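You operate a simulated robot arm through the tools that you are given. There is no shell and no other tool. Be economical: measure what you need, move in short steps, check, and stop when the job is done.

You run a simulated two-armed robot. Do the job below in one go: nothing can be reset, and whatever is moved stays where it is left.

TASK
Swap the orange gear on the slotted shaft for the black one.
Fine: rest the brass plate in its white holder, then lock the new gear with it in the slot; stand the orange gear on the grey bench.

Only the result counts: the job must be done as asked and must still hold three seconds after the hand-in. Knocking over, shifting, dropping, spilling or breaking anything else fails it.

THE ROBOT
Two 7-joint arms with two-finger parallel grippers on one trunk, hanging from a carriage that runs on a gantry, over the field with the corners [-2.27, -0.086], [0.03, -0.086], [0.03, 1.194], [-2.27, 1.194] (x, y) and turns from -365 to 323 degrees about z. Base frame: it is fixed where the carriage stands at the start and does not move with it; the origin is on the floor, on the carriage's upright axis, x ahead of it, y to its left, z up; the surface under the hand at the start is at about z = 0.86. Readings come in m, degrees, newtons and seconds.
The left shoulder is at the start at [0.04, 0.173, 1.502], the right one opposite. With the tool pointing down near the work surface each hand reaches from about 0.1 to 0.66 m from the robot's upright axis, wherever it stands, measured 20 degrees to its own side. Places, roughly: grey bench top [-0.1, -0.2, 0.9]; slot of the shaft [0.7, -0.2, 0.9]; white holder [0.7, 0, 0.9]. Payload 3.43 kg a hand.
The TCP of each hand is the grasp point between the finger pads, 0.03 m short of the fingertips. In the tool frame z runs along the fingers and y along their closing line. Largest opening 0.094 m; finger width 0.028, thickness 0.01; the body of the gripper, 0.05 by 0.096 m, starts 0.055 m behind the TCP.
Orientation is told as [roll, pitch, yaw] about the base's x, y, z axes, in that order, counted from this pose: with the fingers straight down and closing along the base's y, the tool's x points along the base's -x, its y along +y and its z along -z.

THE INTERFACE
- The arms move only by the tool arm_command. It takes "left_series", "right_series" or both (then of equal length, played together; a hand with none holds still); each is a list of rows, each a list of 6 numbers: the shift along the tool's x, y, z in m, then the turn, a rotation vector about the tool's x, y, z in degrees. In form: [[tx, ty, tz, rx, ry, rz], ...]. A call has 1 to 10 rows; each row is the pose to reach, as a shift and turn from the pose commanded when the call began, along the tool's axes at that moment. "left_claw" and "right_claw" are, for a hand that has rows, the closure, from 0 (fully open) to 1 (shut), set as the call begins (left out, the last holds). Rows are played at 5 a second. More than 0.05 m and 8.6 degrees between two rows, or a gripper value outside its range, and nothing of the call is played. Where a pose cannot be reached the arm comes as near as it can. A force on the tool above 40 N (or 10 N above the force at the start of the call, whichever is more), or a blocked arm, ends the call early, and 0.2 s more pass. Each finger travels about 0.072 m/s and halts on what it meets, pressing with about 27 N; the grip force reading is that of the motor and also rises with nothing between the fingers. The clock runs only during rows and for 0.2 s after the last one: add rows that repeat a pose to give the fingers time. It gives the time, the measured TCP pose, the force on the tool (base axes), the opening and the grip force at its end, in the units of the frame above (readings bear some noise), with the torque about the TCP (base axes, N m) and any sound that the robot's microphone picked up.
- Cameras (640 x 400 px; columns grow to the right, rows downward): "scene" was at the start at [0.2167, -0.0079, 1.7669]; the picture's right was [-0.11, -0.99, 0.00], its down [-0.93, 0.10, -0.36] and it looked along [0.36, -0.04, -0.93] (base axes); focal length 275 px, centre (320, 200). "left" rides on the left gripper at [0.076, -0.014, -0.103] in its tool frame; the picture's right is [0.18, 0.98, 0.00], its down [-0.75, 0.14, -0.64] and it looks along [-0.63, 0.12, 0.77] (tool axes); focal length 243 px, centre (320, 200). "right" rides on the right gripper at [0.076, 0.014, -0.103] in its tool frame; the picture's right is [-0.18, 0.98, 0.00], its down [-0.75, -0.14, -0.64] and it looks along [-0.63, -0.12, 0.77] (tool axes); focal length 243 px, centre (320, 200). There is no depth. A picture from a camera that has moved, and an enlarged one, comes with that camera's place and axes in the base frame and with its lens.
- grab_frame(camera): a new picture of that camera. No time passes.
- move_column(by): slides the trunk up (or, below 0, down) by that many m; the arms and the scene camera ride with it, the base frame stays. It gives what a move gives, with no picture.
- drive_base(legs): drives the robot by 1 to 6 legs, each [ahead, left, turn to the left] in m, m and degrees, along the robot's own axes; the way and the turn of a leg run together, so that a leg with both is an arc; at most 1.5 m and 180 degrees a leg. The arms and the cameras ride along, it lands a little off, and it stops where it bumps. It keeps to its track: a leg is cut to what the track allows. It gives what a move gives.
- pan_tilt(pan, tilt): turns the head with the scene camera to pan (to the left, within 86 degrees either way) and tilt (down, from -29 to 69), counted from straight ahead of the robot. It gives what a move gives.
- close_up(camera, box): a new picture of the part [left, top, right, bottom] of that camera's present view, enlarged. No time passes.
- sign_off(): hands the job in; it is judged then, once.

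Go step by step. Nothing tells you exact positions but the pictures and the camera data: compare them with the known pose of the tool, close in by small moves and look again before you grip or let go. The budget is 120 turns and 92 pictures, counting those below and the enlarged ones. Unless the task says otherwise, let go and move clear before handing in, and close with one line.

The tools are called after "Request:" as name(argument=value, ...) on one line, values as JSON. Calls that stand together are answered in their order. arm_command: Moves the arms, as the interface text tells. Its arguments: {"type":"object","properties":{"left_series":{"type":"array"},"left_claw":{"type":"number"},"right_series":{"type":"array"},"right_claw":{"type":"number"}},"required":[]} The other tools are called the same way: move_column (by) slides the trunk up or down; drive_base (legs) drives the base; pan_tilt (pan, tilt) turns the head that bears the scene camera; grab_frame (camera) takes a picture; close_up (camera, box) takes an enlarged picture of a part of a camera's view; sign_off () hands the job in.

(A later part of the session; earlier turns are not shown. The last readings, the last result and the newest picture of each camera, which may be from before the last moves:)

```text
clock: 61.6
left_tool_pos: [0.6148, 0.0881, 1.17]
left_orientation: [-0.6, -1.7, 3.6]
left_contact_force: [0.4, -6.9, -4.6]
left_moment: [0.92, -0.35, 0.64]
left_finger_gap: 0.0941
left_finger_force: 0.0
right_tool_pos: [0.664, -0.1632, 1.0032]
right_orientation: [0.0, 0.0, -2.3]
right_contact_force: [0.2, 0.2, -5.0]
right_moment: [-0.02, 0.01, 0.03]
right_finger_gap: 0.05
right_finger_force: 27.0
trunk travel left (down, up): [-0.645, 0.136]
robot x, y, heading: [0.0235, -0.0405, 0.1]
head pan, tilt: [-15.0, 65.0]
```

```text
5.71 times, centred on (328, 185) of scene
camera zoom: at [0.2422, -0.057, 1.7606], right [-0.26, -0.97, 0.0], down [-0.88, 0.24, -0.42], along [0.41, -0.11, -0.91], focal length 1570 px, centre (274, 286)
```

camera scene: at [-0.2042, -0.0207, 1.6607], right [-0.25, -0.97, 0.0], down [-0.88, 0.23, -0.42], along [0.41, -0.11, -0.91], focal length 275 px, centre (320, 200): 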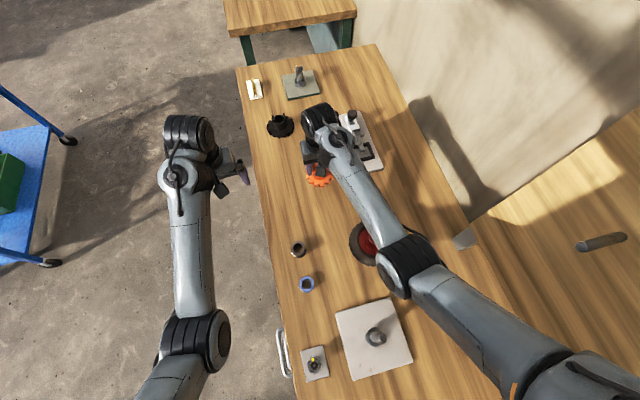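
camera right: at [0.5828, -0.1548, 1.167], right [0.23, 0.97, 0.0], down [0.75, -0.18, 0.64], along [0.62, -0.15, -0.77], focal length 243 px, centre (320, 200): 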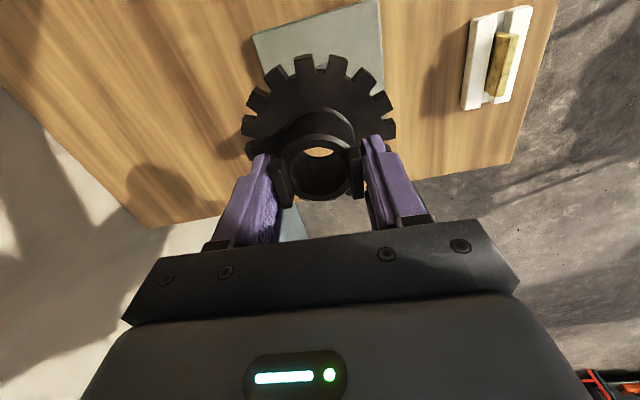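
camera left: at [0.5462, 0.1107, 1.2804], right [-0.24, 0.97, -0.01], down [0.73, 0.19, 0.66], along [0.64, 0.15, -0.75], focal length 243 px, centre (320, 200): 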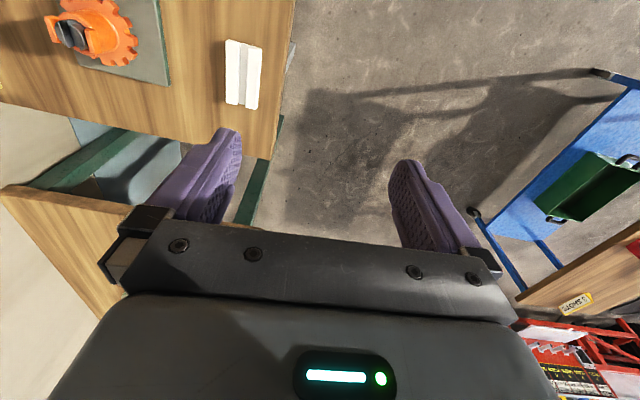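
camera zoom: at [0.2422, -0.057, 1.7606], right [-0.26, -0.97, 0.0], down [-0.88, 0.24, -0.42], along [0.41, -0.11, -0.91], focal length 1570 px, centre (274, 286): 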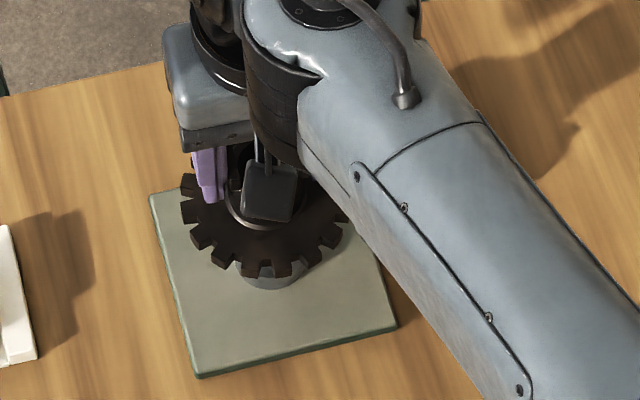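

Through the bore I see the shaft's two prongs with the slot centred sideways, so y and yaw look right. I lower 5 mm more to check the x alignment.

Request:
arm_command(right_series=[[0, 0, 0.003, 0, 0, 0], [0, 0, 0.006, 0, 0, 0], [0, 0, 0.006, 0, 0, 0]])

Request:
close_up(camera="right", box=[280, 120, 360, 180])

Request:
close_up(camera="left", box=[40, 0, 200, 100])

```text
clock: 62.4
left_tool_pos: [0.6156, 0.0878, 1.1685]
left_orientation: [-0.7, -1.8, 3.6]
left_contact_force: [0.6, -7.1, -5.9]
left_moment: [0.98, -0.38, 0.7]
left_finger_gap: 0.0941
left_finger_force: 0.1
right_tool_pos: [0.6631, -0.1633, 0.9965]
right_orientation: [0.0, 0.0, -2.4]
right_contact_force: [0.2, 0.1, -4.9]
right_moment: [-0.01, 0.02, -0.02]
right_finger_gap: 0.0501
right_finger_force: 27.8
trunk travel left (down, up): [-0.645, 0.136]
robot x, y, heading: [0.0231, -0.0384, -0.2]
head pan, tilt: [-15.0, 65.0]
```

```text
6.67 times, centred on (320, 150) of right
camera zoom: at [0.5867, -0.1467, 1.0996], right [0.22, 0.97, 0.0], down [0.75, -0.17, 0.64], along [0.62, -0.14, -0.77], focal length 1618 px, centre (320, 533)
```

zoom: 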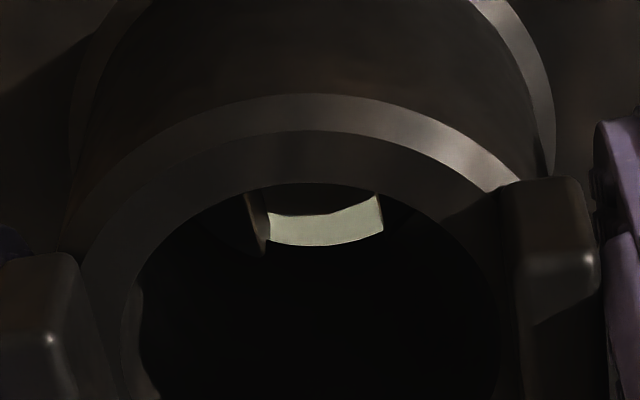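

```text
4.00 times, centred on (120, 50) of left
camera zoom: at [0.5357, 0.0694, 1.2692], right [-0.25, 0.97, -0.02], down [0.72, 0.19, 0.66], along [0.65, 0.15, -0.75], focal length 970 px, centre (1120, 800)
```

zoom: 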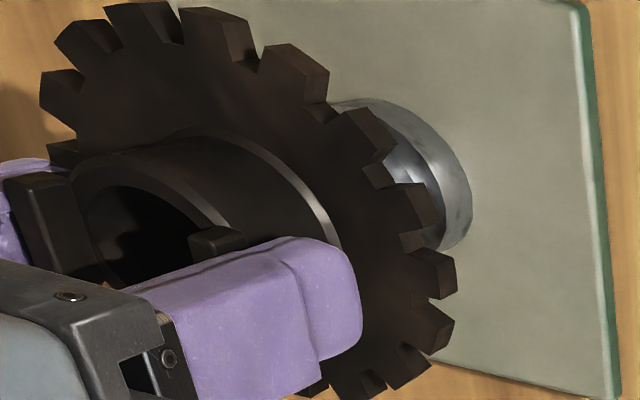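

Bore and shaft agree within about 1–2 mm. I lower in 2 mm steps, watching the force.

Request:
arm_command(right_series=[[0, 0, 0.002, 0, 0, 0], [0, 0, 0.004, 0, 0, 0], [0, 0, 0.006, 0, 0, 0], [0, 0, 0.008, 0, 0, 0], [0, 0, 0.008, 0, 0, 0]])

```text
clock: 63.6
left_tool_pos: [0.6139, 0.0893, 1.1684]
left_orientation: [-0.7, -1.7, 3.7]
left_contact_force: [0.2, -8.1, -4.3]
left_moment: [1.0, -0.42, 0.73]
left_finger_gap: 0.094
left_finger_force: 0.1
right_tool_pos: [0.6628, -0.1631, 0.9887]
right_orientation: [0.1, 0.0, -2.5]
right_contact_force: [0.1, 0.2, -6.0]
right_moment: [0.0, 0.0, -0.01]
right_finger_gap: 0.0501
right_finger_force: 27.2
trunk travel left (down, up): [-0.645, 0.136]
robot x, y, heading: [0.0227, -0.0382, 0.2]
head pan, tilt: [-15.0, 65.0]
```

Request:
arm_command(right_series=[[0, 0, 0.002, 0, 0, 0], [0, 0, 0.004, 0, 0, 0], [0, 0, 0.006, 0, 0, 0], [0, 0, 0.006, 0, 0, 0]])

Request:
close_up(camera="right", box=[280, 120, 360, 180])

```text
clock: 64.6
left_tool_pos: [0.6138, 0.0878, 1.1681]
left_orientation: [-0.7, -1.7, 3.6]
left_contact_force: [1.0, -8.3, -4.8]
left_moment: [1.01, -0.4, 0.74]
left_finger_gap: 0.0938
left_finger_force: 0.1
right_tool_pos: [0.6643, -0.1643, 0.9838]
right_orientation: [0.0, 0.0, -2.4]
right_contact_force: [1.9, -0.3, -6.1]
right_moment: [-0.01, -0.05, 0.0]
right_finger_gap: 0.0501
right_finger_force: 27.0
trunk travel left (down, up): [-0.645, 0.136]
robot x, y, heading: [0.0226, -0.0386, -0.0]
head pan, tilt: [-15.0, 65.0]
```

```text
6.67 times, centred on (320, 150) of right
camera zoom: at [0.5871, -0.1476, 1.0868], right [0.22, 0.97, 0.0], down [0.75, -0.17, 0.64], along [0.63, -0.14, -0.77], focal length 1618 px, centre (320, 533)
```

zoom: 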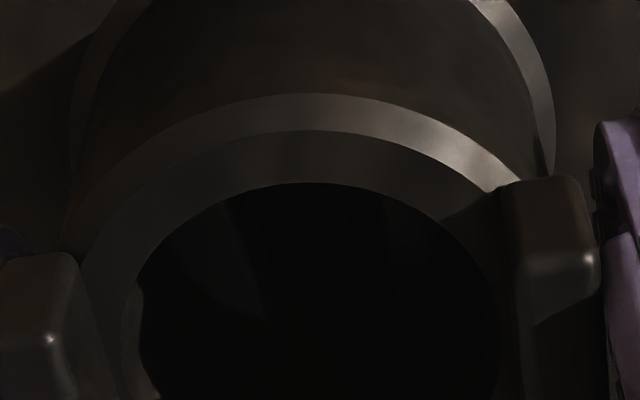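

The shaft seems to have entered the bore (no light left below). Continuing down slowly.

Request:
arm_command(right_series=[[0, 0, 0.003, 0, 0, 0], [0, 0, 0.006, 0, 0, 0], [0, 0, 0.009, 0, 0, 0], [0, 0, 0.012, 0, 0, 0], [0, 0, 0.015, 0, 0, 0], [0, 0, 0.018, 0, 0, 0], [0, 0, 0.018, 0, 0, 0]])

Request:
close_up(camera="left", box=[0, 0, 200, 125])

```text
clock: 66.2
left_tool_pos: [0.615, 0.0886, 1.169]
left_orientation: [-0.7, -1.6, 3.6]
left_contact_force: [0.7, -7.8, -5.0]
left_moment: [1.01, -0.41, 0.72]
left_finger_gap: 0.094
left_finger_force: 0.0
right_tool_pos: [0.6621, -0.1661, 0.9654]
right_orientation: [0.0, -0.1, -2.4]
right_contact_force: [2.8, -0.1, -6.7]
right_moment: [-0.05, -0.12, 0.01]
right_finger_gap: 0.0502
right_finger_force: 26.9
trunk travel left (down, up): [-0.645, 0.136]
robot x, y, heading: [0.0223, -0.0402, -0.3]
head pan, tilt: [-15.0, 65.0]
```

```text
3.20 times, centred on (100, 62) of left
camera zoom: at [0.5361, 0.0695, 1.2694], right [-0.25, 0.97, -0.02], down [0.72, 0.19, 0.66], along [0.65, 0.15, -0.75], focal length 776 px, centre (1024, 640)
```

zoom: 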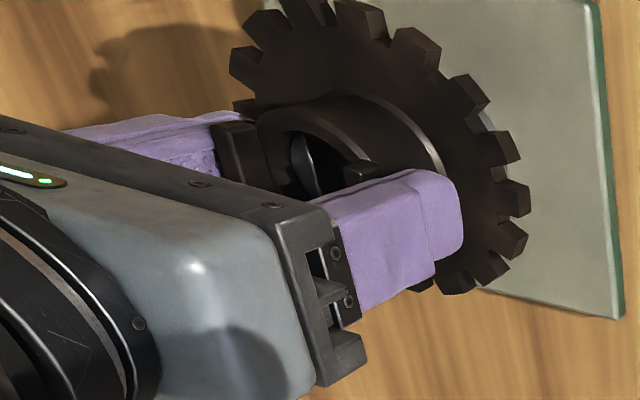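

The shaft is inside the bore. Continue down to the seat.

Request:
arm_command(right_series=[[0, 0, 0.003, 0, 0, 0], [0, 0, 0.006, 0, 0, 0], [0, 0, 0.008, 0, 0, 0], [0, 0, 0.01, 0, 0, 0], [0, 0, 0.012, 0, 0, 0], [0, 0, 0.014, 0, 0, 0], [0, 0, 0.016, 0, 0, 0], [0, 0, 0.018, 0, 0, 0]])

Request:
close_up(camera="right", box=[240, 90, 400, 210])

```text
clock: 68.0
left_tool_pos: [0.6177, 0.0869, 1.1702]
left_orientation: [-0.7, -2.0, 3.6]
left_contact_force: [-0.7, -7.8, -5.4]
left_moment: [0.97, -0.36, 0.73]
left_finger_gap: 0.094
left_finger_force: 0.0
right_tool_pos: [0.6634, -0.1655, 0.9546]
right_orientation: [0.0, -0.4, -2.5]
right_contact_force: [16.2, -1.0, -0.5]
right_moment: [-0.05, -0.39, 0.01]
right_finger_gap: 0.0499
right_finger_force: 27.1
right hand out of reach, approached as far as the arm can: row 6, 7, 8
trunk travel left (down, up): [-0.645, 0.136]
robot x, y, heading: [0.0235, -0.0397, -0.1]
head pan, tilt: [-15.0, 65.0]
```

```text
3.33 times, centred on (320, 150) of right
camera zoom: at [0.5861, -0.1478, 1.0573], right [0.22, 0.97, 0.0], down [0.74, -0.17, 0.65], along [0.63, -0.14, -0.76], focal length 809 px, centre (320, 367)
```

zoom: 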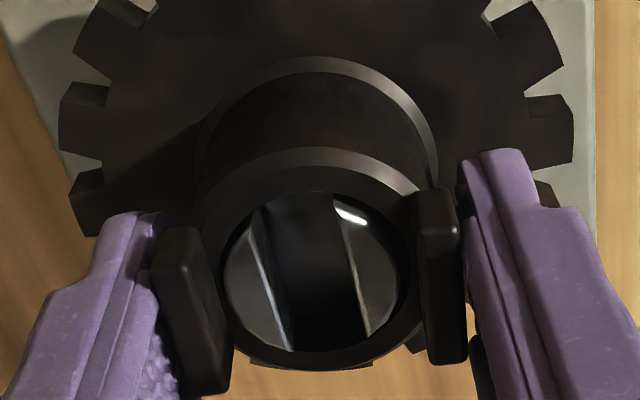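

Nearly seated, but the arm is at its reach limit; I take the remaining millimetres with the trunk.

Request:
move_column(by=-0.003)

```text
clock: 68.5
left_tool_pos: [0.6182, 0.0872, 1.1674]
left_orientation: [-0.7, -1.9, 3.5]
left_contact_force: [-0.3, -7.1, -5.0]
left_moment: [1.04, -0.41, 0.75]
left_finger_gap: 0.0942
left_finger_force: 0.1
right_tool_pos: [0.6628, -0.1665, 0.9517]
right_orientation: [0.1, -0.3, -2.4]
right_contact_force: [19.0, -2.2, -0.9]
right_moment: [-0.05, -0.36, -0.03]
right_finger_gap: 0.0502
right_finger_force: 27.3
trunk travel left (down, up): [-0.642, 0.139]
robot x, y, heading: [0.022, -0.0414, -0.2]
head pan, tilt: [-15.0, 65.0]
```

It's still sliding down; a bit more with the trunk.

Request:
move_column(by=-0.003)

Request:
close_up(camera="left", box=[0, 0, 200, 125])

```text
clock: 69.0
left_tool_pos: [0.6176, 0.0875, 1.1659]
left_orientation: [-0.7, -2.0, 3.6]
left_contact_force: [0.1, -8.1, -4.0]
left_moment: [1.0, -0.4, 0.72]
left_finger_gap: 0.0941
left_finger_force: 0.1
right_tool_pos: [0.6626, -0.1655, 0.948]
right_orientation: [-0.1, -0.2, -2.4]
right_contact_force: [21.8, -2.9, -1.7]
right_moment: [-0.02, -0.31, -0.05]
right_finger_gap: 0.0504
right_finger_force: 26.8
trunk travel left (down, up): [-0.639, 0.142]
robot x, y, heading: [0.0217, -0.038, -0.1]
head pan, tilt: [-15.0, 65.0]
```

```text
3.20 times, centred on (100, 62) of left
camera zoom: at [0.5391, 0.069, 1.2649], right [-0.25, 0.97, -0.02], down [0.72, 0.2, 0.67], along [0.65, 0.15, -0.75], focal length 776 px, centre (1024, 640)
```

zoom: 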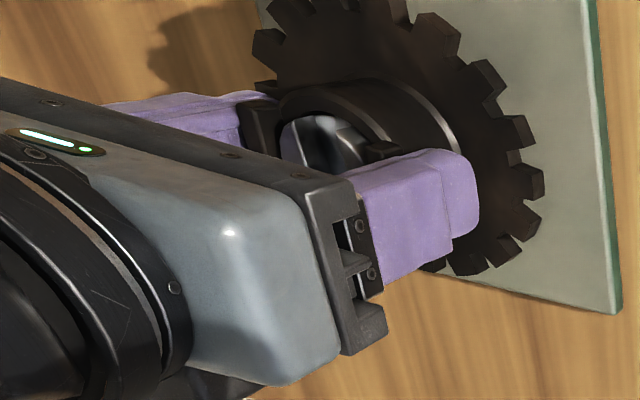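

I relieve the sideways load by nudging the hand +x.

Request:
arm_command(right_series=[[-0.002, 0, 0, 0, 0, 0], [-0.003, 0, 0, 0, 0, 0], [-0.003, 0, 0, 0, 0, 0]])

Request:
move_column(by=-0.004)

```text
clock: 69.8
left_tool_pos: [0.6163, 0.0875, 1.1635]
left_orientation: [-0.8, -1.9, 3.6]
left_contact_force: [0.5, -6.7, -4.3]
left_moment: [1.01, -0.42, 0.72]
left_finger_gap: 0.0943
left_finger_force: 0.0
right_tool_pos: [0.6622, -0.1652, 0.9475]
right_orientation: [-0.1, 0.0, -2.4]
right_contact_force: [19.6, -3.2, -7.4]
right_moment: [-0.06, -0.22, -0.06]
right_finger_gap: 0.0502
right_finger_force: 26.8
trunk travel left (down, up): [-0.639, 0.142]
robot x, y, heading: [0.0224, -0.0388, -0.2]
head pan, tilt: [-15.0, 65.0]
```

```text
clock: 70.4
left_tool_pos: [0.6174, 0.0876, 1.1605]
left_orientation: [-0.7, -1.9, 3.6]
left_contact_force: [0.2, -8.3, -5.4]
left_moment: [1.02, -0.34, 0.75]
left_finger_gap: 0.0937
left_finger_force: 0.0
right_tool_pos: [0.6637, -0.1639, 0.944]
right_orientation: [0.0, -0.1, -2.4]
right_contact_force: [12.4, -2.6, 3.8]
right_moment: [-0.04, 0.12, 0.08]
right_finger_gap: 0.0501
right_finger_force: 26.8
trunk travel left (down, up): [-0.635, 0.146]
robot x, y, heading: [0.021, -0.0383, -0.1]
head pan, tilt: [-15.0, 65.0]
```

The vertical force is turning upward; checking once more with 2 mm.

Request:
move_column(by=-0.002)

Request:
close_up(camera="right", box=[200, 70, 440, 220])

```text
clock: 70.9
left_tool_pos: [0.617, 0.0865, 1.157]
left_orientation: [-0.6, -1.9, 3.6]
left_contact_force: [1.6, -7.4, -5.4]
left_moment: [0.99, -0.38, 0.69]
left_finger_gap: 0.0938
left_finger_force: 0.0
right_tool_pos: [0.6626, -0.165, 0.9437]
right_orientation: [0.0, -0.2, -2.3]
right_contact_force: [3.6, -2.7, 18.4]
right_moment: [0.04, 0.24, 0.02]
right_finger_gap: 0.0505
right_finger_force: 27.2
trunk travel left (down, up): [-0.633, 0.148]
robot x, y, heading: [0.0229, -0.0383, -0.3]
head pan, tilt: [-15.0, 65.0]
```

```text
2.67 times, centred on (320, 145) of right
camera zoom: at [0.5866, -0.1479, 1.046], right [0.22, 0.97, 0.0], down [0.74, -0.17, 0.64], along [0.63, -0.14, -0.76], focal length 647 px, centre (320, 347)
```

zoom: 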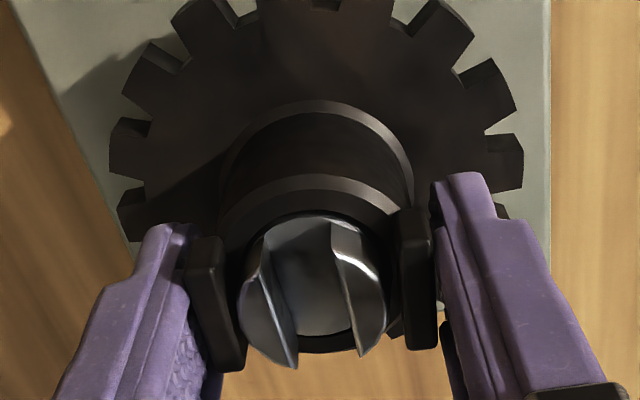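

The black gear is seated. I release and rise using the trunk.

Request:
arm_command(right_series=[[0, 0, 0, 0, 0, 0], [0, 0, 0, 0, 0, 0], [0, 0, 0, 0, 0, 0], [0, 0, 0, 0, 0, 0]], right_claw=0.1)

Request:
move_column(by=0.1)

Request:
close_up(camera="right", box=[220, 20, 420, 170])

```text
clock: 71.9
left_tool_pos: [0.616, 0.0886, 1.1558]
left_orientation: [-0.7, -1.7, 3.5]
left_contact_force: [0.4, -7.4, -5.6]
left_moment: [1.01, -0.41, 0.74]
left_finger_gap: 0.0941
left_finger_force: 0.1
right_tool_pos: [0.6611, -0.1653, 0.9403]
right_orientation: [0.0, 0.0, -2.5]
right_contact_force: [-0.3, 0.6, 0.3]
right_moment: [-0.02, -0.03, -0.01]
right_finger_gap: 0.0847
right_finger_force: 0.1
trunk travel left (down, up): [-0.633, 0.148]
robot x, y, heading: [0.024, -0.0388, -0.4]
head pan, tilt: [-15.0, 65.0]
```

```text
clock: 73.2
left_tool_pos: [0.6151, 0.0878, 1.257]
left_orientation: [-0.7, -1.6, 3.7]
left_contact_force: [0.7, -7.5, -5.6]
left_moment: [0.95, -0.4, 0.7]
left_finger_gap: 0.0943
left_finger_force: 0.1
right_tool_pos: [0.6597, -0.164, 1.0398]
right_orientation: [0.0, -0.1, -2.5]
right_contact_force: [0.0, -0.1, -0.3]
right_moment: [-0.03, 0.01, 0.02]
right_finger_gap: 0.0848
right_finger_force: 0.0
trunk travel left (down, up): [-0.733, 0.048]
robot x, y, heading: [0.0217, -0.041, -0.3]
head pan, tilt: [-15.0, 65.0]
```

```text
2.67 times, centred on (320, 95) of right
camera zoom: at [0.5835, -0.1474, 1.1434], right [0.22, 0.97, 0.0], down [0.75, -0.17, 0.64], along [0.63, -0.14, -0.77], focal length 647 px, centre (320, 480)
```

zoom: 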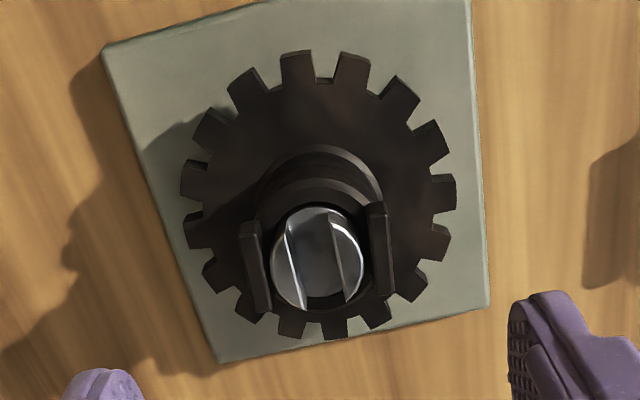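

The gear sits well with its lobes along the slot. Next I fetch the plate: raise the hand relative to the trunk, drive left, and lower the trunk.

Request:
arm_command(right_series=[[-0.005, 0, -0.03, 0, 0, 0], [-0.01, 0, -0.06, 0, 0, 0], [-0.014, 0, -0.1, 0, 0, 0], [-0.014, 0, -0.1, 0, 0, 0]], right_claw=0.5)

Request:
drive_base(legs=[[0.006, 0.179, 0]])

Request:
move_column(by=-0.14)

Request:
close_up(camera="right", box=[220, 20, 420, 170])

```text
clock: 74.2
left_tool_pos: [0.615, 0.0883, 1.2575]
left_orientation: [-0.7, -1.8, 3.6]
left_contact_force: [0.9, -8.3, -5.2]
left_moment: [1.03, -0.38, 0.73]
left_finger_gap: 0.094
left_finger_force: 0.1
right_tool_pos: [0.6727, -0.1646, 1.1402]
right_orientation: [0.0, 0.1, -2.4]
right_contact_force: [-0.2, -0.2, -0.3]
right_moment: [-0.01, 0.01, 0.0]
right_finger_gap: 0.0468
right_finger_force: 0.0
trunk travel left (down, up): [-0.733, 0.048]
robot x, y, heading: [0.0233, -0.0413, -0.0]
head pan, tilt: [-15.0, 65.0]
```

```text
clock: 75.7
left_tool_pos: [0.6206, 0.2669, 1.2569]
left_orientation: [-0.7, -1.7, 3.6]
left_contact_force: [0.3, -6.9, -4.9]
left_moment: [1.06, -0.38, 0.77]
left_finger_gap: 0.0938
left_finger_force: 0.0
right_tool_pos: [0.6802, 0.0128, 1.1406]
right_orientation: [0.0, 0.1, -2.5]
right_contact_force: [-0.1, -0.6, -0.1]
right_moment: [0.02, 0.01, 0.04]
right_finger_gap: 0.0467
right_finger_force: 0.1
trunk travel left (down, up): [-0.733, 0.048]
robot x, y, heading: [0.0292, 0.1388, -0.1]
head pan, tilt: [-15.0, 65.0]
```

```text
clock: 77.4
left_tool_pos: [0.6221, 0.268, 1.1169]
left_orientation: [-0.8, -1.9, 3.6]
left_contact_force: [0.6, -7.4, -4.3]
left_moment: [0.94, -0.36, 0.68]
left_finger_gap: 0.0938
left_finger_force: 0.1
right_tool_pos: [0.6821, 0.0133, 1.0013]
right_orientation: [0.0, 0.0, -2.3]
right_contact_force: [-0.7, -0.2, 0.0]
right_moment: [-0.02, 0.02, 0.01]
right_finger_gap: 0.0468
right_finger_force: 0.1
trunk travel left (down, up): [-0.593, 0.188]
robot x, y, heading: [0.0271, 0.1377, -0.1]
head pan, tilt: [-15.0, 65.0]
```

```text
2.67 times, centred on (320, 95) of right
camera zoom: at [0.604, 0.0312, 1.1038], right [0.22, 0.97, 0.0], down [0.75, -0.17, 0.64], along [0.63, -0.14, -0.77], focal length 647 px, centre (320, 480)
```

zoom: 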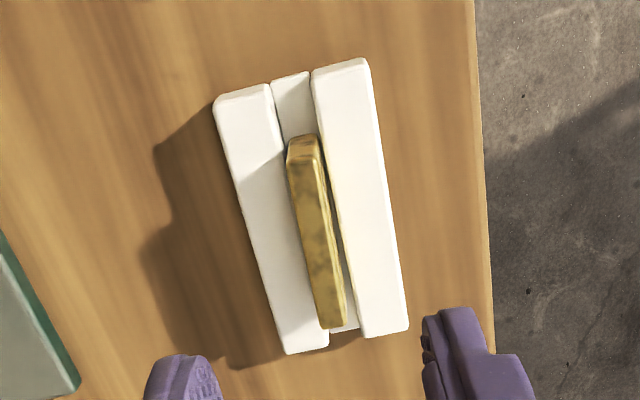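

The plate stands centred under the hand (0.681, 0.013). Lowering further with trunk, then arm.

Request:
move_column(by=-0.065)

Request:
arm_command(right_series=[[0.001, 0, 0.01, 0, 0, -0.4], [0.001, 0, 0.02, 0, 0, -0.4], [0.001, 0, 0.028, 0, 0, -0.4], [0.001, 0, 0.028, 0, 0, -0.4]])

Request:
close_up(camera="right", box=[220, 60, 420, 210])

```text
clock: 78.5
left_tool_pos: [0.6205, 0.2674, 1.0516]
left_orientation: [-0.7, -1.7, 3.6]
left_contact_force: [-0.2, -6.8, -4.9]
left_moment: [0.94, -0.36, 0.67]
left_finger_gap: 0.0939
left_finger_force: 0.0
right_tool_pos: [0.6802, 0.0137, 0.9339]
right_orientation: [0.0, 0.1, -2.3]
right_contact_force: [0.8, -0.2, -0.7]
right_moment: [-0.02, 0.03, 0.04]
right_finger_gap: 0.0469
right_finger_force: 0.1
trunk travel left (down, up): [-0.528, 0.253]
robot x, y, heading: [0.0263, 0.1376, 0.0]
head pan, tilt: [-15.0, 65.0]
```

```text
clock: 79.5
left_tool_pos: [0.6207, 0.2657, 1.0509]
left_orientation: [-0.7, -1.7, 3.6]
left_contact_force: [0.0, -7.8, -3.8]
left_moment: [0.98, -0.35, 0.64]
left_finger_gap: 0.0939
left_finger_force: 0.1
right_tool_pos: [0.6801, 0.0139, 0.9072]
right_orientation: [-0.1, 0.0, -1.9]
right_contact_force: [0.9, -0.3, -0.1]
right_moment: [-0.04, 0.0, 0.02]
right_finger_gap: 0.047
right_finger_force: 0.2
trunk travel left (down, up): [-0.528, 0.253]
robot x, y, heading: [0.0295, 0.1372, -0.1]
head pan, tilt: [-15.0, 65.0]
```

```text
2.67 times, centred on (320, 135) of right
camera zoom: at [0.6031, 0.0306, 1.0108], right [0.22, 0.98, 0.0], down [0.75, -0.17, 0.64], along [0.63, -0.14, -0.77], focal length 647 px, centre (320, 373)
```

zoom: 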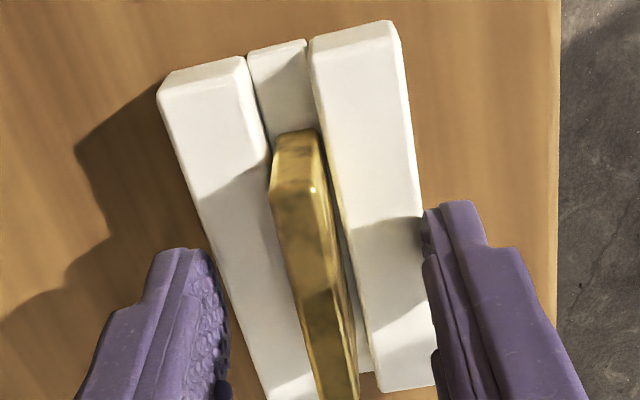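

Fingertips are just about wall-top height; I raise 3 mm and close on the plate.

Request:
arm_command(right_series=[[0, 0, -0.003, 0, 0, 0], [0, 0, -0.003, 0, 0, 0]])

Request:
arm_command(right_series=[[0, 0, 0, 0, 0, 0], [0, 0, 0, 0, 0, 0], [0, 0, 0, 0, 0, 0], [0, 0, 0, 0, 0, 0], [0, 0, 0, 0, 0, 0]], right_claw=1)

Request:
close_up(camera="right", box=[256, 70, 384, 170])

```text
clock: 80.0
left_tool_pos: [0.6214, 0.2669, 1.0523]
left_orientation: [-0.8, -1.7, 3.6]
left_contact_force: [-0.1, -7.6, -5.2]
left_moment: [0.94, -0.37, 0.65]
left_finger_gap: 0.0939
left_finger_force: 0.0
right_tool_pos: [0.6786, 0.0133, 0.9112]
right_orientation: [0.0, 0.0, -2.0]
right_contact_force: [-0.1, 0.4, -0.7]
right_moment: [0.01, -0.01, -0.05]
right_finger_gap: 0.0471
right_finger_force: 0.1
trunk travel left (down, up): [-0.528, 0.253]
robot x, y, heading: [0.0308, 0.1402, -0.0]
head pan, tilt: [-15.0, 65.0]
```

```text
clock: 81.2
left_tool_pos: [0.6216, 0.2668, 1.0522]
left_orientation: [-0.7, -1.8, 3.5]
left_contact_force: [-0.2, -7.5, -5.0]
left_moment: [0.93, -0.4, 0.65]
left_finger_gap: 0.0939
left_finger_force: 0.1
right_tool_pos: [0.6784, 0.0146, 0.9099]
right_orientation: [0.1, 0.0, -2.0]
right_contact_force: [-1.1, -0.5, 1.3]
right_moment: [0.01, 0.09, -0.01]
right_finger_gap: 0.0092
right_finger_force: 27.3
trunk travel left (down, up): [-0.528, 0.253]
robot x, y, heading: [0.0315, 0.1392, -0.4]
head pan, tilt: [-15.0, 65.0]
```

```text
4.00 times, centred on (320, 120) of right
camera zoom: at [0.6028, 0.0308, 1.0138], right [0.22, 0.98, 0.0], down [0.75, -0.17, 0.64], along [0.63, -0.14, -0.77], focal length 970 px, centre (320, 520)
```

zoom: 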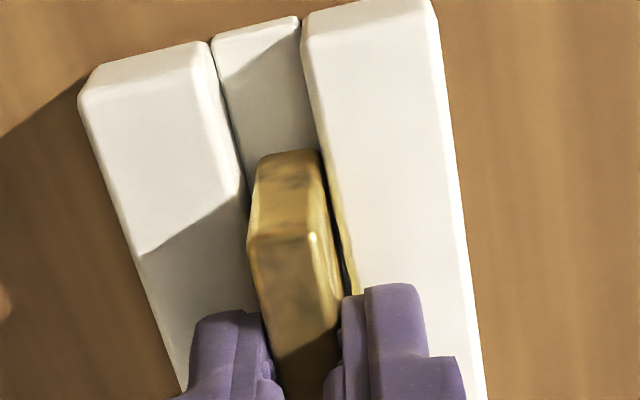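

Gripped at 9.2 mm. Lift with the trunk and drive back over the shaft.

Request:
move_column(by=0.17)

Request:
drive_base(legs=[[0, -0.179, 0]])

Request:
arm_command(right_series=[[0.008, 0, 0, 0, 0, 0], [0.018, 0, 0, 0, 0, 0], [0.018, 0, 0, 0, 0, 0]])

Request:
close_up(camera="right", box=[220, 20, 420, 170])

```text
clock: 83.2
left_tool_pos: [0.6216, 0.2665, 1.2214]
left_orientation: [-0.7, -1.7, 3.5]
left_contact_force: [0.6, -6.4, -5.9]
left_moment: [0.9, -0.36, 0.67]
left_finger_gap: 0.0942
left_finger_force: 0.1
right_tool_pos: [0.6784, 0.0142, 1.0805]
right_orientation: [0.0, 0.1, -2.0]
right_contact_force: [-0.3, 0.1, -1.5]
right_moment: [0.0, -0.03, -0.01]
right_finger_gap: 0.0094
right_finger_force: 27.1
trunk travel left (down, up): [-0.698, 0.083]
robot x, y, heading: [0.0313, 0.1414, -0.3]
head pan, tilt: [-15.0, 65.0]
```

```text
clock: 84.7
left_tool_pos: [0.6208, 0.0897, 1.2224]
left_orientation: [-0.7, -1.7, 3.6]
left_contact_force: [1.6, -6.6, -5.4]
left_moment: [0.89, -0.37, 0.67]
left_finger_gap: 0.0939
left_finger_force: 0.1
right_tool_pos: [0.6781, -0.1649, 1.0797]
right_orientation: [0.0, 0.0, -2.1]
right_contact_force: [0.5, -0.8, -2.5]
right_moment: [0.0, -0.01, -0.01]
right_finger_gap: 0.0093
right_finger_force: 27.1
trunk travel left (down, up): [-0.698, 0.083]
robot x, y, heading: [0.0313, -0.0367, -0.1]
head pan, tilt: [-15.0, 65.0]
```

```text
clock: 85.5
left_tool_pos: [0.6211, 0.0892, 1.2212]
left_orientation: [-0.6, -1.7, 3.4]
left_contact_force: [0.1, -5.8, -3.3]
left_moment: [0.8, -0.27, 0.56]
left_finger_gap: 0.094
left_finger_force: 0.0
right_tool_pos: [0.6592, -0.1636, 1.0795]
right_orientation: [-0.1, 0.1, -2.1]
right_contact_force: [-0.5, -0.2, -2.1]
right_moment: [0.04, 0.05, -0.03]
right_finger_gap: 0.0093
right_finger_force: 27.0
trunk travel left (down, up): [-0.698, 0.083]
robot x, y, heading: [0.028, -0.0366, -0.6]
head pan, tilt: [-15.0, 65.0]
```

```text
2.67 times, centred on (320, 95) of right
camera zoom: at [0.5835, -0.147, 1.1831], right [0.22, 0.98, 0.0], down [0.75, -0.17, 0.64], along [0.63, -0.14, -0.77], focal length 647 px, centre (320, 480)
```

zoom: 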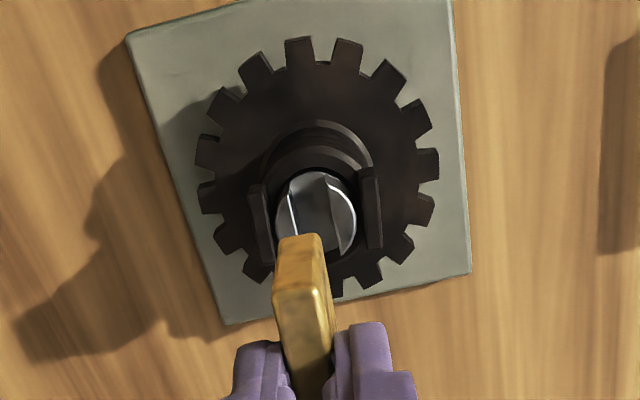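

Plate is about 1 mm off towards +y from the slot line; I correct it and descend to just above the slot.

Request:
arm_command(right_series=[[0, -0.0012, 0.02, 0, 0, 0], [0, -0.0012, 0.05, 0, 0, 0], [0, -0.0012, 0.075, 0, 0, 0], [0, -0.0012, 0.075, 0, 0, 0]])

Request:
close_up(camera="right", box=[256, 70, 384, 170])

Request:
close_up(camera="left", box=[0, 0, 200, 125])

```text
clock: 86.5
left_tool_pos: [0.6215, 0.0894, 1.2215]
left_orientation: [-0.7, -1.8, 3.5]
left_contact_force: [0.6, -6.8, -4.7]
left_moment: [0.83, -0.33, 0.6]
left_finger_gap: 0.0941
left_finger_force: 0.0
right_tool_pos: [0.6603, -0.1642, 1.0071]
right_orientation: [-0.1, 0.1, -2.1]
right_contact_force: [0.6, 1.1, -1.1]
right_moment: [0.03, -0.02, -0.03]
right_finger_gap: 0.0093
right_finger_force: 27.2
trunk travel left (down, up): [-0.698, 0.083]
robot x, y, heading: [0.0307, -0.0353, -0.4]
head pan, tilt: [-15.0, 65.0]
```

```text
4.00 times, centred on (320, 120) of right
camera zoom: at [0.5834, -0.1476, 1.1095], right [0.22, 0.98, 0.0], down [0.75, -0.17, 0.64], along [0.63, -0.14, -0.77], focal length 970 px, centre (320, 520)
```

zoom: 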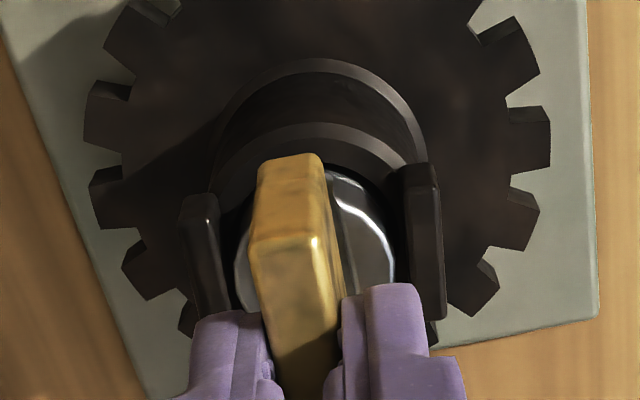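

```text
3.20 times, centred on (100, 62) of left
camera zoom: at [0.5422, 0.0707, 1.3224], right [-0.24, 0.97, -0.02], down [0.72, 0.19, 0.66], along [0.65, 0.15, -0.75], focal length 776 px, centre (1024, 640)
```

zoom: 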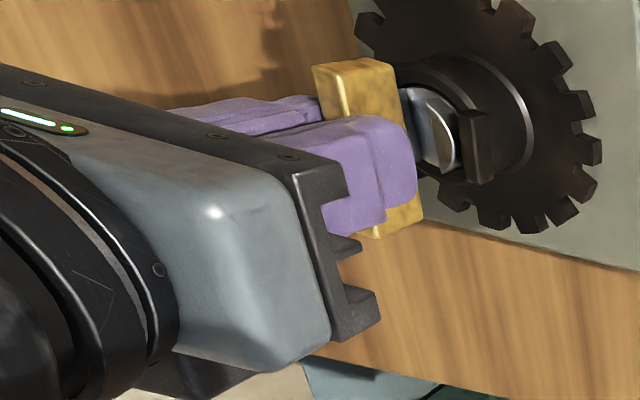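

The plate lines up with the slot within about 1 mm. Lowering slowly, watching forces.

Request:
arm_command(right_series=[[0, 0, 0.004, 0, 0, 0], [0, 0, 0.008, 0, 0, 0], [0, 0, 0.011, 0, 0, 0], [0, 0, 0.014, 0, 0, 0], [0, 0, 0.014, 0, 0, 0]])

Request:
close_up(camera="right", box=[256, 70, 384, 170])

```text
clock: 87.7
left_tool_pos: [0.6196, 0.0885, 1.2218]
left_orientation: [-0.6, -1.8, 3.6]
left_contact_force: [0.3, -6.1, -5.0]
left_moment: [0.89, -0.32, 0.6]
left_finger_gap: 0.094
left_finger_force: 0.1
right_tool_pos: [0.6583, -0.165, 0.9911]
right_orientation: [0.0, 0.0, -2.1]
right_contact_force: [-0.1, -0.2, -0.9]
right_moment: [0.01, -0.01, 0.0]
right_finger_gap: 0.0093
right_finger_force: 26.7
trunk travel left (down, up): [-0.698, 0.083]
robot x, y, heading: [0.0304, -0.0339, -0.1]
head pan, tilt: [-15.0, 65.0]
```

```text
4.00 times, centred on (320, 120) of right
camera zoom: at [0.5814, -0.1481, 1.0959], right [0.22, 0.98, 0.0], down [0.75, -0.17, 0.64], along [0.63, -0.14, -0.77], focal length 970 px, centre (320, 520)
```

zoom: 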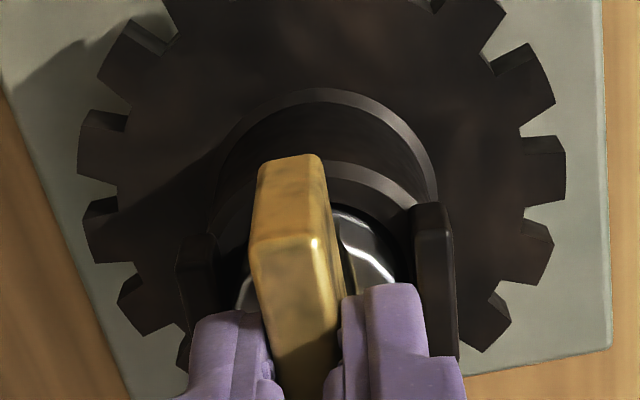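

Request:
arm_command(right_series=[[0, 0, 0.003, 0, 0, 0], [0, 0, 0.006, 0, 0, 0], [0, 0, 0.008, 0, 0, 0], [0, 0, 0.01, 0, 0, 0], [0, 0, 0.012, 0, 0, 0], [0, 0, 0.012, 0, 0, 0]])

Request:
close_up(camera="right", box=[256, 70, 384, 170])

Request:
close_up(camera="left", box=[60, 0, 220, 100])

```text
clock: 89.1
left_tool_pos: [0.6218, 0.0898, 1.2213]
left_orientation: [-0.8, -1.8, 3.4]
left_contact_force: [0.1, -6.5, -4.2]
left_moment: [0.93, -0.35, 0.6]
left_finger_gap: 0.0938
left_finger_force: 0.0
right_tool_pos: [0.6537, -0.1652, 0.9873]
right_orientation: [0.0, 0.0, -2.1]
right_contact_force: [0.0, -0.4, -1.9]
right_moment: [0.03, 0.03, 0.0]
right_finger_gap: 0.0094
right_finger_force: 27.0
right hand out of reach, approached as far as the arm can: row 1, 2, 3, 4, 5, 6
trunk travel left (down, up): [-0.698, 0.083]
robot x, y, heading: [0.0275, -0.0376, -0.1]
head pan, tilt: [-15.0, 65.0]
```

```text
4.00 times, centred on (320, 120) of right
camera zoom: at [0.5775, -0.1482, 1.0907], right [0.22, 0.98, 0.0], down [0.75, -0.17, 0.64], along [0.63, -0.14, -0.77], focal length 970 px, centre (320, 520)
```

zoom: 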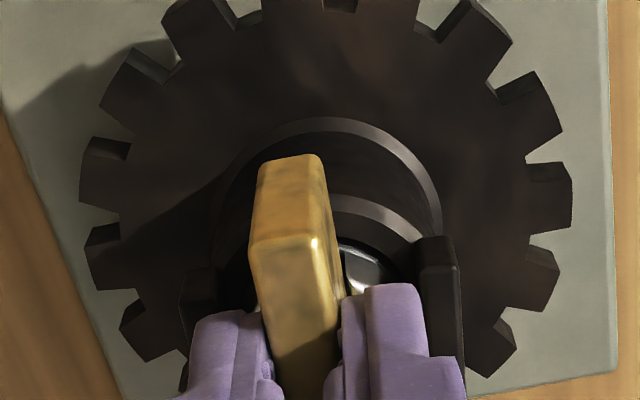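

```text
4.00 times, centred on (140, 50) of left
camera zoom: at [0.5421, 0.0706, 1.3224], right [-0.24, 0.97, -0.02], down [0.72, 0.19, 0.66], along [0.65, 0.15, -0.75], focal length 970 px, centre (1040, 800)
```

zoom: 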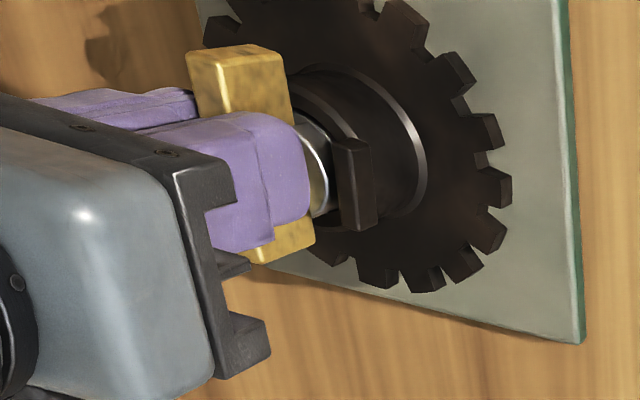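

Out of reach again; I raise the arm, restore x, and descend with the trunk instead.

Request:
arm_command(right_series=[[0, 0, -0.02, 0, 0, 0], [-0.003, 0, -0.05, 0, 0, 0], [-0.0065, 0, -0.09, 0, 0, 0], [-0.0065, 0, -0.09, 0, 0, 0]])

Request:
move_column(by=-0.085)

Request:
close_up(camera="right", box=[256, 70, 384, 170])

```text
clock: 90.1
left_tool_pos: [0.6205, 0.0891, 1.2217]
left_orientation: [-0.8, -1.6, 3.5]
left_contact_force: [0.0, -7.0, -3.9]
left_moment: [0.91, -0.34, 0.64]
left_finger_gap: 0.094
left_finger_force: 0.1
right_tool_pos: [0.664, -0.1647, 1.0751]
right_orientation: [0.0, 0.0, -2.1]
right_contact_force: [0.6, 1.1, -1.4]
right_moment: [0.01, 0.0, 0.01]
right_finger_gap: 0.0095
right_finger_force: 27.2
trunk travel left (down, up): [-0.698, 0.083]
robot x, y, heading: [0.0305, -0.0393, -0.3]
head pan, tilt: [-15.0, 65.0]
```

```text
clock: 91.3
left_tool_pos: [0.6212, 0.0885, 1.137]
left_orientation: [-0.7, -1.7, 3.5]
left_contact_force: [0.9, -6.7, -4.5]
left_moment: [0.88, -0.36, 0.67]
left_finger_gap: 0.094
left_finger_force: 0.1
right_tool_pos: [0.6625, -0.165, 0.99]
right_orientation: [0.0, 0.0, -2.2]
right_contact_force: [-0.1, -0.4, -1.0]
right_moment: [-0.01, 0.0, 0.02]
right_finger_gap: 0.0094
right_finger_force: 26.3
trunk travel left (down, up): [-0.613, 0.168]
robot x, y, heading: [0.0241, -0.0379, -0.0]
head pan, tilt: [-15.0, 65.0]
```

```text
4.00 times, centred on (320, 120) of right
camera zoom: at [0.587, -0.1472, 1.0934], right [0.22, 0.98, 0.0], down [0.75, -0.17, 0.64], along [0.63, -0.14, -0.77], focal length 970 px, centre (320, 520)
```

zoom: 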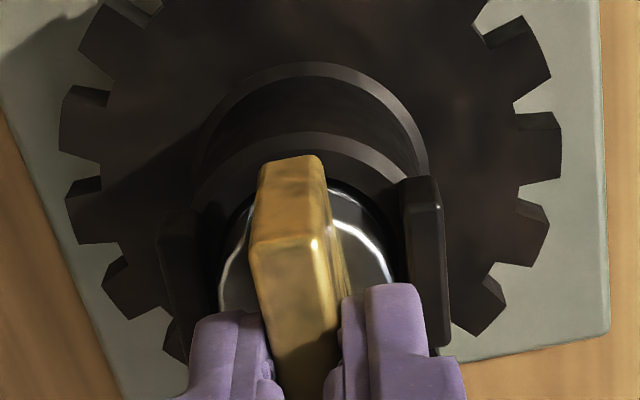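

Good alignment; x back 2.5 mm and descend with the arm (now within reach).

Request:
arm_command(right_series=[[0.0025, 0, 0, 0, 0, 0], [0.0025, 0, 0.003, 0, 0, 0], [0.0025, 0, 0.005, 0, 0, 0], [0.0025, 0, 0.007, 0, 0, 0], [0.0025, 0, 0.009, 0, 0, 0], [0.0025, 0, 0.011, 0, 0, 0], [0.0025, 0, 0.013, 0, 0, 0], [0.0025, 0, 0.013, 0, 0, 0]])

Request:
close_up(camera="right", box=[256, 70, 384, 170])

```text
clock: 93.1
left_tool_pos: [0.622, 0.0896, 1.1359]
left_orientation: [-0.7, -1.9, 3.5]
left_contact_force: [0.5, -6.9, -4.9]
left_moment: [0.9, -0.34, 0.63]
left_finger_gap: 0.094
left_finger_force: 0.1
right_tool_pos: [0.6614, -0.1649, 0.9778]
right_orientation: [0.0, -0.2, -2.1]
right_contact_force: [-4.5, -2.3, 17.6]
right_moment: [-0.05, 0.05, 0.09]
right_finger_gap: 0.0097
right_finger_force: 26.9
trunk travel left (down, up): [-0.613, 0.168]
robot x, y, heading: [0.0265, -0.0392, -0.1]
head pan, tilt: [-15.0, 65.0]
```

```text
4.00 times, centred on (320, 120) of right
camera zoom: at [0.5852, -0.1479, 1.0817], right [0.22, 0.98, 0.0], down [0.75, -0.17, 0.64], along [0.63, -0.14, -0.76], focal length 970 px, centre (320, 520)
```

zoom: 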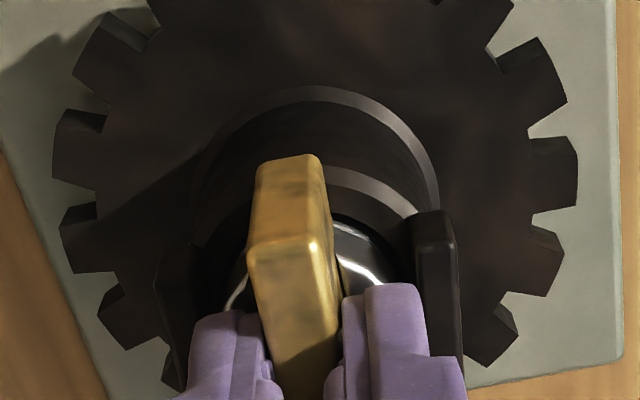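

Contact at the same height (0.978) as the original seat. I check from the left before letting go.

Request:
close_up(camera="left", box=[20, 0, 180, 100])

```text
4.00 times, centred on (100, 50) of left
camera zoom: at [0.5428, 0.07, 1.2378], right [-0.24, 0.97, -0.02], down [0.72, 0.19, 0.66], along [0.65, 0.15, -0.75], focal length 970 px, centre (1200, 800)
```

zoom: 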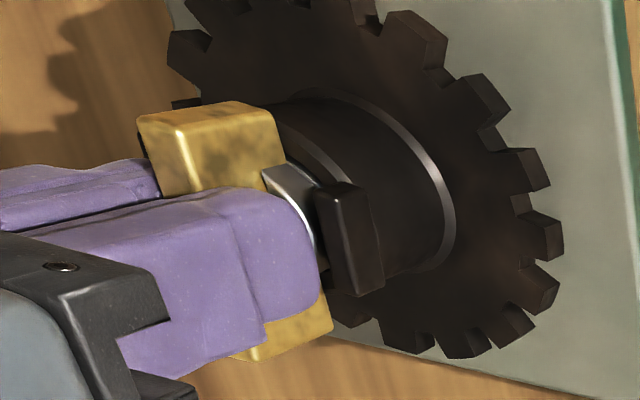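

The plate's lower part is down between the prongs. Releasing gently.

Request:
arm_command(right_series=[[0, 0, 0, 0, 0, 0], [0, 0, 0, 0, 0, 0], [0, 0, 0, 0, 0, 0]], right_claw=0.7)

Request:
move_column(by=0.12)

Request:
close_up(camera="right", box=[220, 20, 420, 170])

Request:
close_up(camera="left", box=[0, 0, 240, 150])

```text
clock: 93.9
left_tool_pos: [0.6219, 0.0882, 1.1371]
left_orientation: [-0.6, -1.7, 3.5]
left_contact_force: [0.4, -7.2, -4.9]
left_moment: [0.9, -0.37, 0.64]
left_finger_gap: 0.0936
left_finger_force: 0.1
right_tool_pos: [0.6605, -0.1632, 0.9775]
right_orientation: [0.0, 0.0, -2.1]
right_contact_force: [0.2, -1.0, 5.7]
right_moment: [-0.04, 0.03, 0.02]
right_finger_gap: 0.0282
right_finger_force: 0.2
trunk travel left (down, up): [-0.613, 0.168]
robot x, y, heading: [0.0276, -0.0343, -0.1]
head pan, tilt: [-15.0, 65.0]
```

```text
clock: 95.4
left_tool_pos: [0.6214, 0.0893, 1.2574]
left_orientation: [-0.6, -1.7, 3.5]
left_contact_force: [1.3, -6.9, -4.4]
left_moment: [0.86, -0.36, 0.61]
left_finger_gap: 0.0941
left_finger_force: 0.0
right_tool_pos: [0.6599, -0.1637, 1.0971]
right_orientation: [0.0, 0.0, -2.1]
right_contact_force: [-0.1, -0.1, -0.9]
right_moment: [-0.02, -0.02, 0.0]
right_finger_gap: 0.0281
right_finger_force: 0.1
trunk travel left (down, up): [-0.733, 0.048]
robot x, y, heading: [0.0285, -0.0413, -0.3]
head pan, tilt: [-15.0, 65.0]
```

```text
2.67 times, centred on (320, 95) of right
camera zoom: at [0.5837, -0.1474, 1.2], right [0.22, 0.98, 0.0], down [0.75, -0.17, 0.64], along [0.63, -0.14, -0.77], focal length 647 px, centre (320, 480)
```

zoom: 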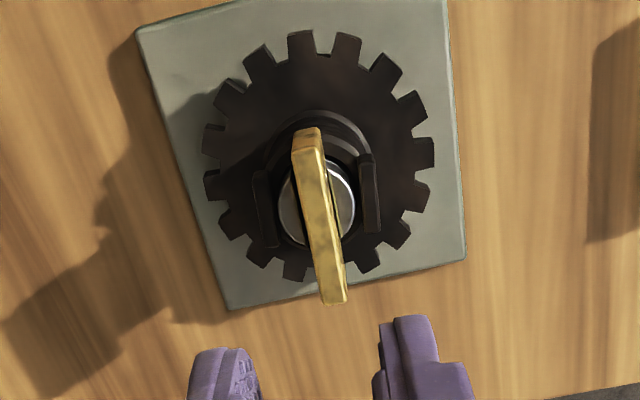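

```text
2.67 times, centred on (120, 75) of left
camera zoom: at [0.5421, 0.0706, 1.3573], right [-0.24, 0.97, -0.02], down [0.72, 0.19, 0.66], along [0.65, 0.15, -0.75], focal length 647 px, centre (853, 533)
```

zoom: 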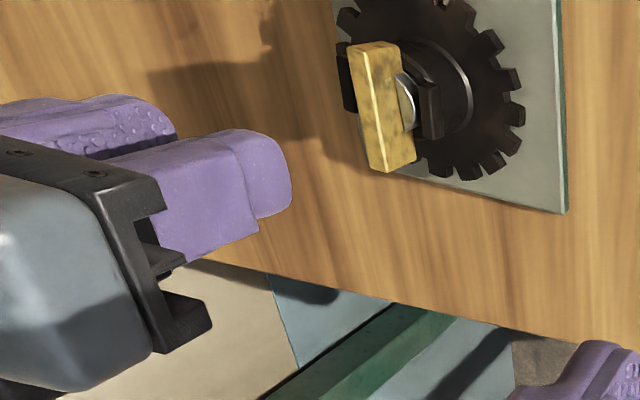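

The plate stands in the slot between the black gear's lobes as before. A last look at the whole scene.

Request:
drive_base(legs=[[-0.12, 0.05, 0]])

Request:
grab_frame(camera="scene")

Request:
close_up(camera="scene", box=[240, 100, 360, 180])

```text
clock: 96.7
left_tool_pos: [0.5019, 0.1381, 1.2572]
left_orientation: [-0.7, -1.7, 3.5]
left_contact_force: [0.7, -7.1, -4.2]
left_moment: [0.9, -0.34, 0.62]
left_finger_gap: 0.0939
left_finger_force: 0.0
right_tool_pos: [0.5408, -0.1149, 1.0962]
right_orientation: [0.0, 0.0, -2.2]
right_contact_force: [-0.6, -0.2, -0.2]
right_moment: [-0.03, -0.03, -0.02]
right_finger_gap: 0.0281
right_finger_force: 0.0
trunk travel left (down, up): [-0.733, 0.048]
robot x, y, heading: [-0.09, 0.014, -0.1]
head pan, tilt: [-15.0, 65.0]
```

```text
7 pictures are left
camera scene: at [0.1296, -0.0058, 1.8486], right [-0.26, -0.96, 0.0], down [-0.87, 0.24, -0.42], along [0.41, -0.11, -0.91], focal length 275 px, centre (320, 200)
```

scene: 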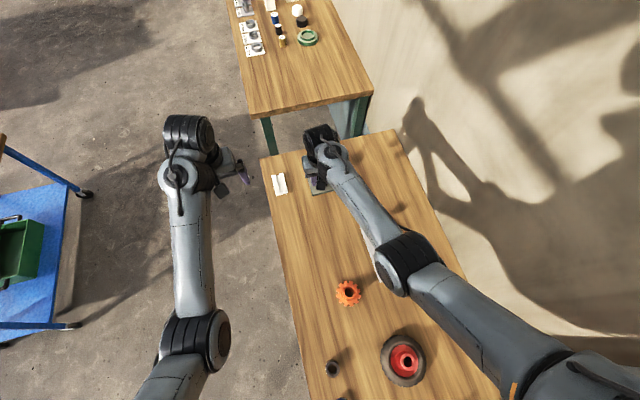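

```text
5.00 times, centred on (300, 140) of scene
camera zoom: at [0.1296, -0.0058, 1.8486], right [-0.26, -0.96, 0.0], down [-0.87, 0.24, -0.42], along [0.41, -0.11, -0.91], focal length 1374 px, centre (420, 500)
```

zoom: 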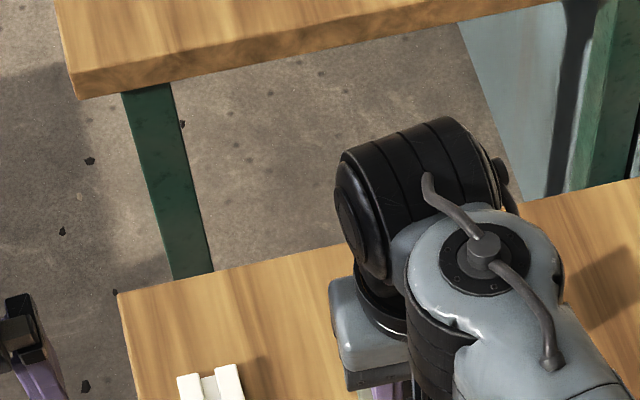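

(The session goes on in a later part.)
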